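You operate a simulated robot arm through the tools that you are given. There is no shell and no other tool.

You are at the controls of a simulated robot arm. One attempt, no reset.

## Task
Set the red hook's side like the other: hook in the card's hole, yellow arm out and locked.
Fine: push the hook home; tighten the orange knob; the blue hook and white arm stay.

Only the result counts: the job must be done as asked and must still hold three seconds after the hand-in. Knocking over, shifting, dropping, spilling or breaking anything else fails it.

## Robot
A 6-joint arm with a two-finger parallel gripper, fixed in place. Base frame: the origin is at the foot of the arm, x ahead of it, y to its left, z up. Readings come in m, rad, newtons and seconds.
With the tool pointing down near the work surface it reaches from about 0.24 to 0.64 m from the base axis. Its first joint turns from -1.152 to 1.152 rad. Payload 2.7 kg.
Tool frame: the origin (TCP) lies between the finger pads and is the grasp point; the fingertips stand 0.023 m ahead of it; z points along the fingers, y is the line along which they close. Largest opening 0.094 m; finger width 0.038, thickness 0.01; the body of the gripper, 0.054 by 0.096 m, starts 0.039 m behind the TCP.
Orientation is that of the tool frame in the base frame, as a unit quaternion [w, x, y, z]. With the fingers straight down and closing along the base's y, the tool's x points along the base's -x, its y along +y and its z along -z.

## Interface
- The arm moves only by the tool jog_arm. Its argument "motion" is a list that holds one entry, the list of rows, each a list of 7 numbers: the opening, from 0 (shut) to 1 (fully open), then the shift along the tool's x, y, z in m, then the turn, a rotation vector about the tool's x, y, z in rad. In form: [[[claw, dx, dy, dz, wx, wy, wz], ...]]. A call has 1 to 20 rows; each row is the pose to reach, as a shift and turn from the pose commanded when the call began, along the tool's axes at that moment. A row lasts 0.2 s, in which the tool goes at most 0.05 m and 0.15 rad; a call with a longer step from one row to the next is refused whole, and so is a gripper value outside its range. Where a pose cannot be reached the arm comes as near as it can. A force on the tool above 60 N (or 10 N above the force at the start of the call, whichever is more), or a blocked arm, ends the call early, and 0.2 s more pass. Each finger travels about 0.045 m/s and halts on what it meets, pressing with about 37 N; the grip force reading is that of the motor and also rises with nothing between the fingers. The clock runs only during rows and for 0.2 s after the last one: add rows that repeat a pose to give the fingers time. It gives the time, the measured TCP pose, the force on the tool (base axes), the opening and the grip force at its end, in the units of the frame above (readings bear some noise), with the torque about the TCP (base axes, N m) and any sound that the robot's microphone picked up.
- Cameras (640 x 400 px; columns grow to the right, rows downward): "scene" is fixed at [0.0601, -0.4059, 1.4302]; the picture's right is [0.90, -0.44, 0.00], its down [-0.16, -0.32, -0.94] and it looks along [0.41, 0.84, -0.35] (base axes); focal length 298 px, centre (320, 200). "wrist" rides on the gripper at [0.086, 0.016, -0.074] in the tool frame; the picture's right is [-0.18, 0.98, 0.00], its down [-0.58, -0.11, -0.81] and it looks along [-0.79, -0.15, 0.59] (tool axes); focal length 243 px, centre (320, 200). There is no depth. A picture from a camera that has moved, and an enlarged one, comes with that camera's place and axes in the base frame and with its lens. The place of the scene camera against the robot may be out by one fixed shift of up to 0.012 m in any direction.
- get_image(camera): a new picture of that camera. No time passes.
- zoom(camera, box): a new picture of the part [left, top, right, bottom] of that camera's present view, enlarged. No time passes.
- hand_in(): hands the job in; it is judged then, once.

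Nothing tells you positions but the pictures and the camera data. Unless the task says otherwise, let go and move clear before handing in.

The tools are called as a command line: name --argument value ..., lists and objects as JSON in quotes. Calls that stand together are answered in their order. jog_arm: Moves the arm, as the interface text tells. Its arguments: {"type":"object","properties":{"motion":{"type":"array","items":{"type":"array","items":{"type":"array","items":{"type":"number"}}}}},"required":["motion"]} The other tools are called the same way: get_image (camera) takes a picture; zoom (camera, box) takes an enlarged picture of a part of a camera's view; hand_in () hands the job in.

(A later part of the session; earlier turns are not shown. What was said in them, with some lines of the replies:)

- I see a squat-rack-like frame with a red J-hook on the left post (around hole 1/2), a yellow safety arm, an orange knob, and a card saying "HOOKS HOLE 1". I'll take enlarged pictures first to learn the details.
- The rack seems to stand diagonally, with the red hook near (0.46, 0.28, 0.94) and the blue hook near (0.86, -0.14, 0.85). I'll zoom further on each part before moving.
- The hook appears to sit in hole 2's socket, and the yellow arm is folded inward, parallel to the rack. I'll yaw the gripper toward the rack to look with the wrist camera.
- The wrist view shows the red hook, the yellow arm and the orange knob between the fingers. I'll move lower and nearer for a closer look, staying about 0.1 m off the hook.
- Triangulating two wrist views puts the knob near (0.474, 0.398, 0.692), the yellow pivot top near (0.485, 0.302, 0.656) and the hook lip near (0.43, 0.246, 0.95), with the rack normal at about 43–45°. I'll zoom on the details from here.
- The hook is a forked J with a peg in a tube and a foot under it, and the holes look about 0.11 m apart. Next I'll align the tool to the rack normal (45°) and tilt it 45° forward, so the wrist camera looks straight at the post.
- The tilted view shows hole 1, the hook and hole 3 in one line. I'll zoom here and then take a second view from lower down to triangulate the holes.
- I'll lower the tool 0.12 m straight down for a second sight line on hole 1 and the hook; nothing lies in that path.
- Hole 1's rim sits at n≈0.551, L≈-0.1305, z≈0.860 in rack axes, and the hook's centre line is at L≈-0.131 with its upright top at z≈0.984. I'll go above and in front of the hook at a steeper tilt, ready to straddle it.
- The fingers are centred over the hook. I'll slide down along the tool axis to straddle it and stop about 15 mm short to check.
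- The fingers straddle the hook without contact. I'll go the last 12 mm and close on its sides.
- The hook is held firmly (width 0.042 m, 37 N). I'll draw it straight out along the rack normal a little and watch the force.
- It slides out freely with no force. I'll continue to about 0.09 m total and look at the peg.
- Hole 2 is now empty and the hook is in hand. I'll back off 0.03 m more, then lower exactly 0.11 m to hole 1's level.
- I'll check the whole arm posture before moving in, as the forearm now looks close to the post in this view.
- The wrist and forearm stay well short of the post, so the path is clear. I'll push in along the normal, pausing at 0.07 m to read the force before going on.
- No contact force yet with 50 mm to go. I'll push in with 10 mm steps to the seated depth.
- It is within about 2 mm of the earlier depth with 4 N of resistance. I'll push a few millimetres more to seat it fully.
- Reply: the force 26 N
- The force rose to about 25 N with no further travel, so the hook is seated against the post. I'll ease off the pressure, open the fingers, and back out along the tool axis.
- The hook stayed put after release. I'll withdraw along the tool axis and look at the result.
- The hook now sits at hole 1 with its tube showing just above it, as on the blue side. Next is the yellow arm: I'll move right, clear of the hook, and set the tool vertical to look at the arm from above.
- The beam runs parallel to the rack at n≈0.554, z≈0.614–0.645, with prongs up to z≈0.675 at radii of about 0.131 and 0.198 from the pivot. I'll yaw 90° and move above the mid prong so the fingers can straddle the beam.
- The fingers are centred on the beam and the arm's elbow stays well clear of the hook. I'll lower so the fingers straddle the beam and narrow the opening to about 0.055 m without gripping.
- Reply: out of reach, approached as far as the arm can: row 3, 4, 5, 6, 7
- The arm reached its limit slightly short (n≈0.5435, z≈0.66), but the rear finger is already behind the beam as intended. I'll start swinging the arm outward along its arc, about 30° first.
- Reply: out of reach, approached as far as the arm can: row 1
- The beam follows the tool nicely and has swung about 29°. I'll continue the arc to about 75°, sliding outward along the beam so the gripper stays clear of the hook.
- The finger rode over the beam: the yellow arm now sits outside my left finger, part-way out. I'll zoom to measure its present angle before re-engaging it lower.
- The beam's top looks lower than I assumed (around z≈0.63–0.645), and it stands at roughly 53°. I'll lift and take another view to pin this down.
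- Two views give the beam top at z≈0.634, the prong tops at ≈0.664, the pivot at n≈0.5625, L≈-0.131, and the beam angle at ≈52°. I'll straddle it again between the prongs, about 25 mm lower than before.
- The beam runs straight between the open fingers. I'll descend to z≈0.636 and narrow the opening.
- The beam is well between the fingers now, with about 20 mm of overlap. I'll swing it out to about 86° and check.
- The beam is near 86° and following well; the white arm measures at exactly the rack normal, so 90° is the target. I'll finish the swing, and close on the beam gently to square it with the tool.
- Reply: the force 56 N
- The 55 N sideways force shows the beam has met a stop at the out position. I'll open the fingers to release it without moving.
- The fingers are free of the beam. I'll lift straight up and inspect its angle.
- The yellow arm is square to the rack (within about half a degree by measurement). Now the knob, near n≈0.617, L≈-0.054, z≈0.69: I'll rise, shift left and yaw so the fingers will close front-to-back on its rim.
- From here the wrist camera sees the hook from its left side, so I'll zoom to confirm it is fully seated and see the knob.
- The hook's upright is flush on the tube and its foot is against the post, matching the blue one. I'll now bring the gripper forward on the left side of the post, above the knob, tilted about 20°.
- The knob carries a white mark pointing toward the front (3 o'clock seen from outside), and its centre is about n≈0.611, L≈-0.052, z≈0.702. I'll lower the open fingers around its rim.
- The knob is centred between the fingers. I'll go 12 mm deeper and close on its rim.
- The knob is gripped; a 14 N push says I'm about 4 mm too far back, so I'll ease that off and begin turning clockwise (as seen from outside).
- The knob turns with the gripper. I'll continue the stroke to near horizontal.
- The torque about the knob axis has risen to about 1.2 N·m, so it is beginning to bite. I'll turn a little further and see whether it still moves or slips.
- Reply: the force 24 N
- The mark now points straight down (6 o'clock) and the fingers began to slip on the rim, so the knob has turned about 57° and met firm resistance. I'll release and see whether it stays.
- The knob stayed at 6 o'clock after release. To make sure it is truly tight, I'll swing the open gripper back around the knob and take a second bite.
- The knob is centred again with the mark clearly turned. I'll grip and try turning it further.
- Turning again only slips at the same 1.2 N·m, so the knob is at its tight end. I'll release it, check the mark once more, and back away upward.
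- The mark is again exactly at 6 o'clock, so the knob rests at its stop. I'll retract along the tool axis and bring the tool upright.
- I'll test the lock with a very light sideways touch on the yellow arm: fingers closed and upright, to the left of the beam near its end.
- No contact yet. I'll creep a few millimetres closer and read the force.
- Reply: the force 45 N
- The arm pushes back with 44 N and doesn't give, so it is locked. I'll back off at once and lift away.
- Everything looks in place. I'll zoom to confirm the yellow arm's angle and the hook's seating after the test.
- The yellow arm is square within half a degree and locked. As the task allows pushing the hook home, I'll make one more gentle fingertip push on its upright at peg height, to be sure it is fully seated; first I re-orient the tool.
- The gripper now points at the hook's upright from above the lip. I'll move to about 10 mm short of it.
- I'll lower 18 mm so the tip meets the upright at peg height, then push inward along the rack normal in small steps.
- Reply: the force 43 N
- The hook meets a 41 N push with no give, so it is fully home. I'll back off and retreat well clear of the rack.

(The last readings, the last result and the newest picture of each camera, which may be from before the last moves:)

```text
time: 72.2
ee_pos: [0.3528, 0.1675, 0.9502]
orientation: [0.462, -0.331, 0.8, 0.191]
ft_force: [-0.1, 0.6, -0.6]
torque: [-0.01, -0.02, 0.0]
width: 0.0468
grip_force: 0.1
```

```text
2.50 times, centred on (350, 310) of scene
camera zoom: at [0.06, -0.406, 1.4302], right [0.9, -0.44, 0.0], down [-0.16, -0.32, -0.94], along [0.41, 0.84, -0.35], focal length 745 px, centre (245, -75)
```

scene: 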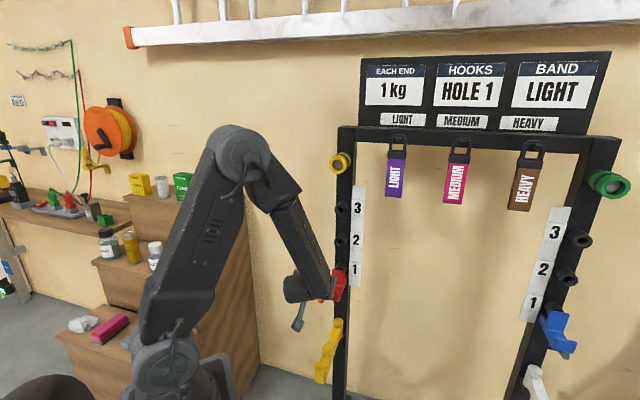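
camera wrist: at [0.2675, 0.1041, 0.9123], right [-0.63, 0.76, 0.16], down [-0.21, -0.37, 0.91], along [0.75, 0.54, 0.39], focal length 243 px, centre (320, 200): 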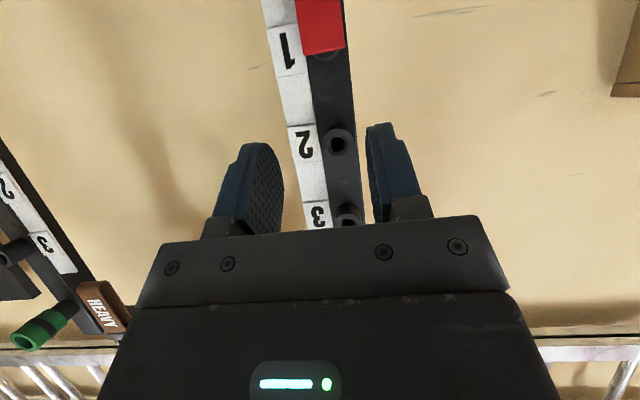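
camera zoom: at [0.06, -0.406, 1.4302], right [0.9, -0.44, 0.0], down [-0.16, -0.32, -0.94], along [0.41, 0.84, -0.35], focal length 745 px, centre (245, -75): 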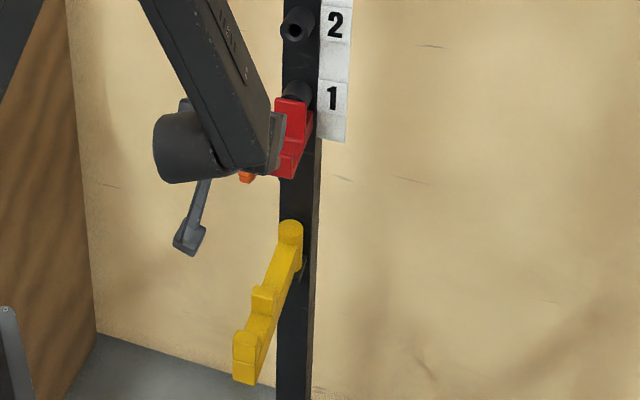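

The tool is clear; I'll raise it further and set it upright, then take final pictures.

jog_arm --motion '[[[0.5, -0.02, 0, -0.015, 0, 0.14, 0], [0.6, -0.04, 0, -0.03, 0, 0.28, 0], [0.7, -0.06, 0, -0.045, 0, 0.42, 0], [0.8, -0.08, 0, -0.06, 0, 0.56, 0], [0.9, -0.1, 0, -0.075, 0, 0.7, 0], [1, -0.12, 0, -0.09, 0, 0.84, 0], [1, -0.13, 0, -0.1, 0, 0.98, 0], [1, -0.13, 0, -0.1, 0, 1.047, 0], [1, -0.13, 0, -0.1, 0, 1.047, 0]]]'

get_image --camera "wrist"

get_image --camera "scene"

zoom --camera "scene" --box '[290, 230, 410, 390]'

```text
time: 74.2
ee_pos: [0.3385, 0.1512, 1.1129]
orientation: [0.001, -0.383, 0.924, 0.0]
ft_force: [-0.6, 1.0, 1.1]
torque: [0.0, 0.01, 0.0]
width: 0.0941
grip_force: 0.0
out of reach, approached as far as the arm can: row 3
```

```text
taken
camera wrist: at [0.2675, 0.1032, 1.1871], right [-0.56, 0.83, 0.0], down [0.49, 0.33, 0.81], along [0.67, 0.46, -0.59], focal length 243 px, centre (320, 200)
```

wrist: 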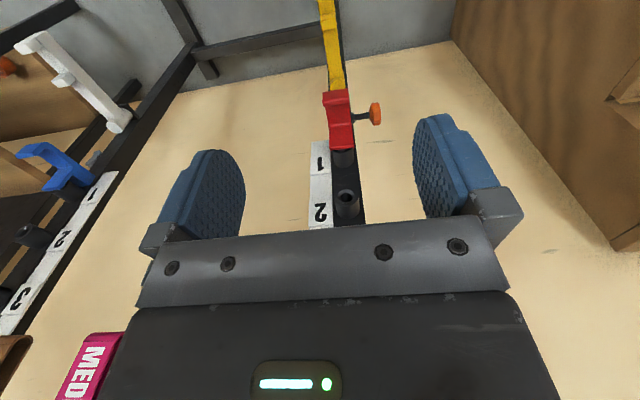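

```text
taken
```

scene: 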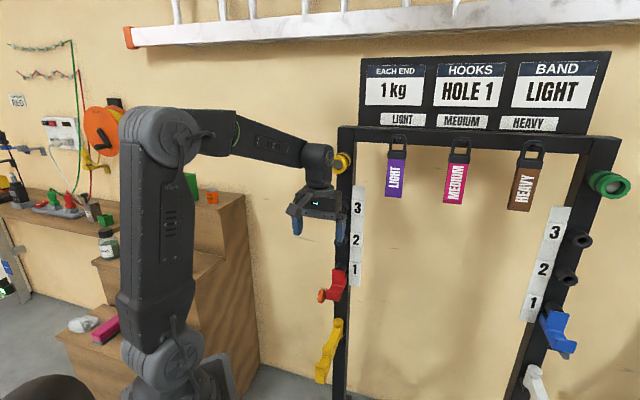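

```text
2.50 times, centred on (350, 310) of scene
camera zoom: at [0.0601, -0.4059, 1.4302], right [0.9, -0.44, 0.0], down [-0.16, -0.32, -0.94], along [0.41, 0.84, -0.35], focal length 745 px, centre (245, -75)
```

zoom: 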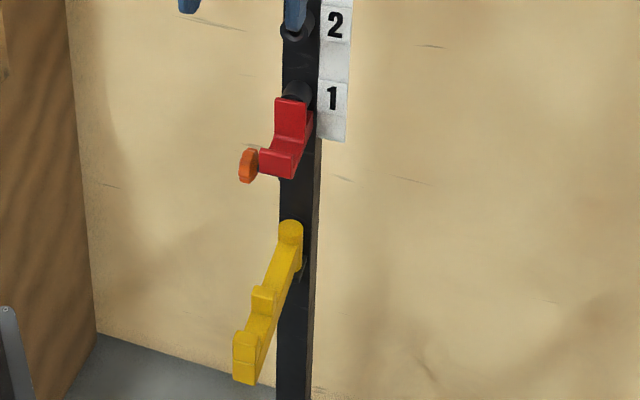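

The red hook is seated in hole 1, the yellow arm is out square like the white one and locked, and the knob is tight. The blue hook, white arm and everything else look untouched and the gripper is clear, so I'm handing in.

hand_in

```text
The job is handed in.
```

The red hook's side now matches the other, and I've handed the job in; no verdict has come back yet.

- **Hook:** I moved it from hole 2 to hole 1, the hole on the card, and pushed it home. A final push of about 41 N on its upright did not move it.
- **Yellow arm:** It is swung straight out, square to the rack to within about half a degree, like the white arm.
- **Orange knob:** I turned it clockwise about 57° until it reached its stop. A second try only slipped on the rim.
- **Lock check:** After tightening, I pushed the yellow arm sideways. It held against about 44 N, whereas before it had swung with only a few newtons.

During the first swing my finger slipped over the top of the yellow arm, so I re-engaged it lower and finished the move. In the last pictures the blue hook, the white arm and the rest of the scene look unchanged. The gripper was open and clear of the rack.
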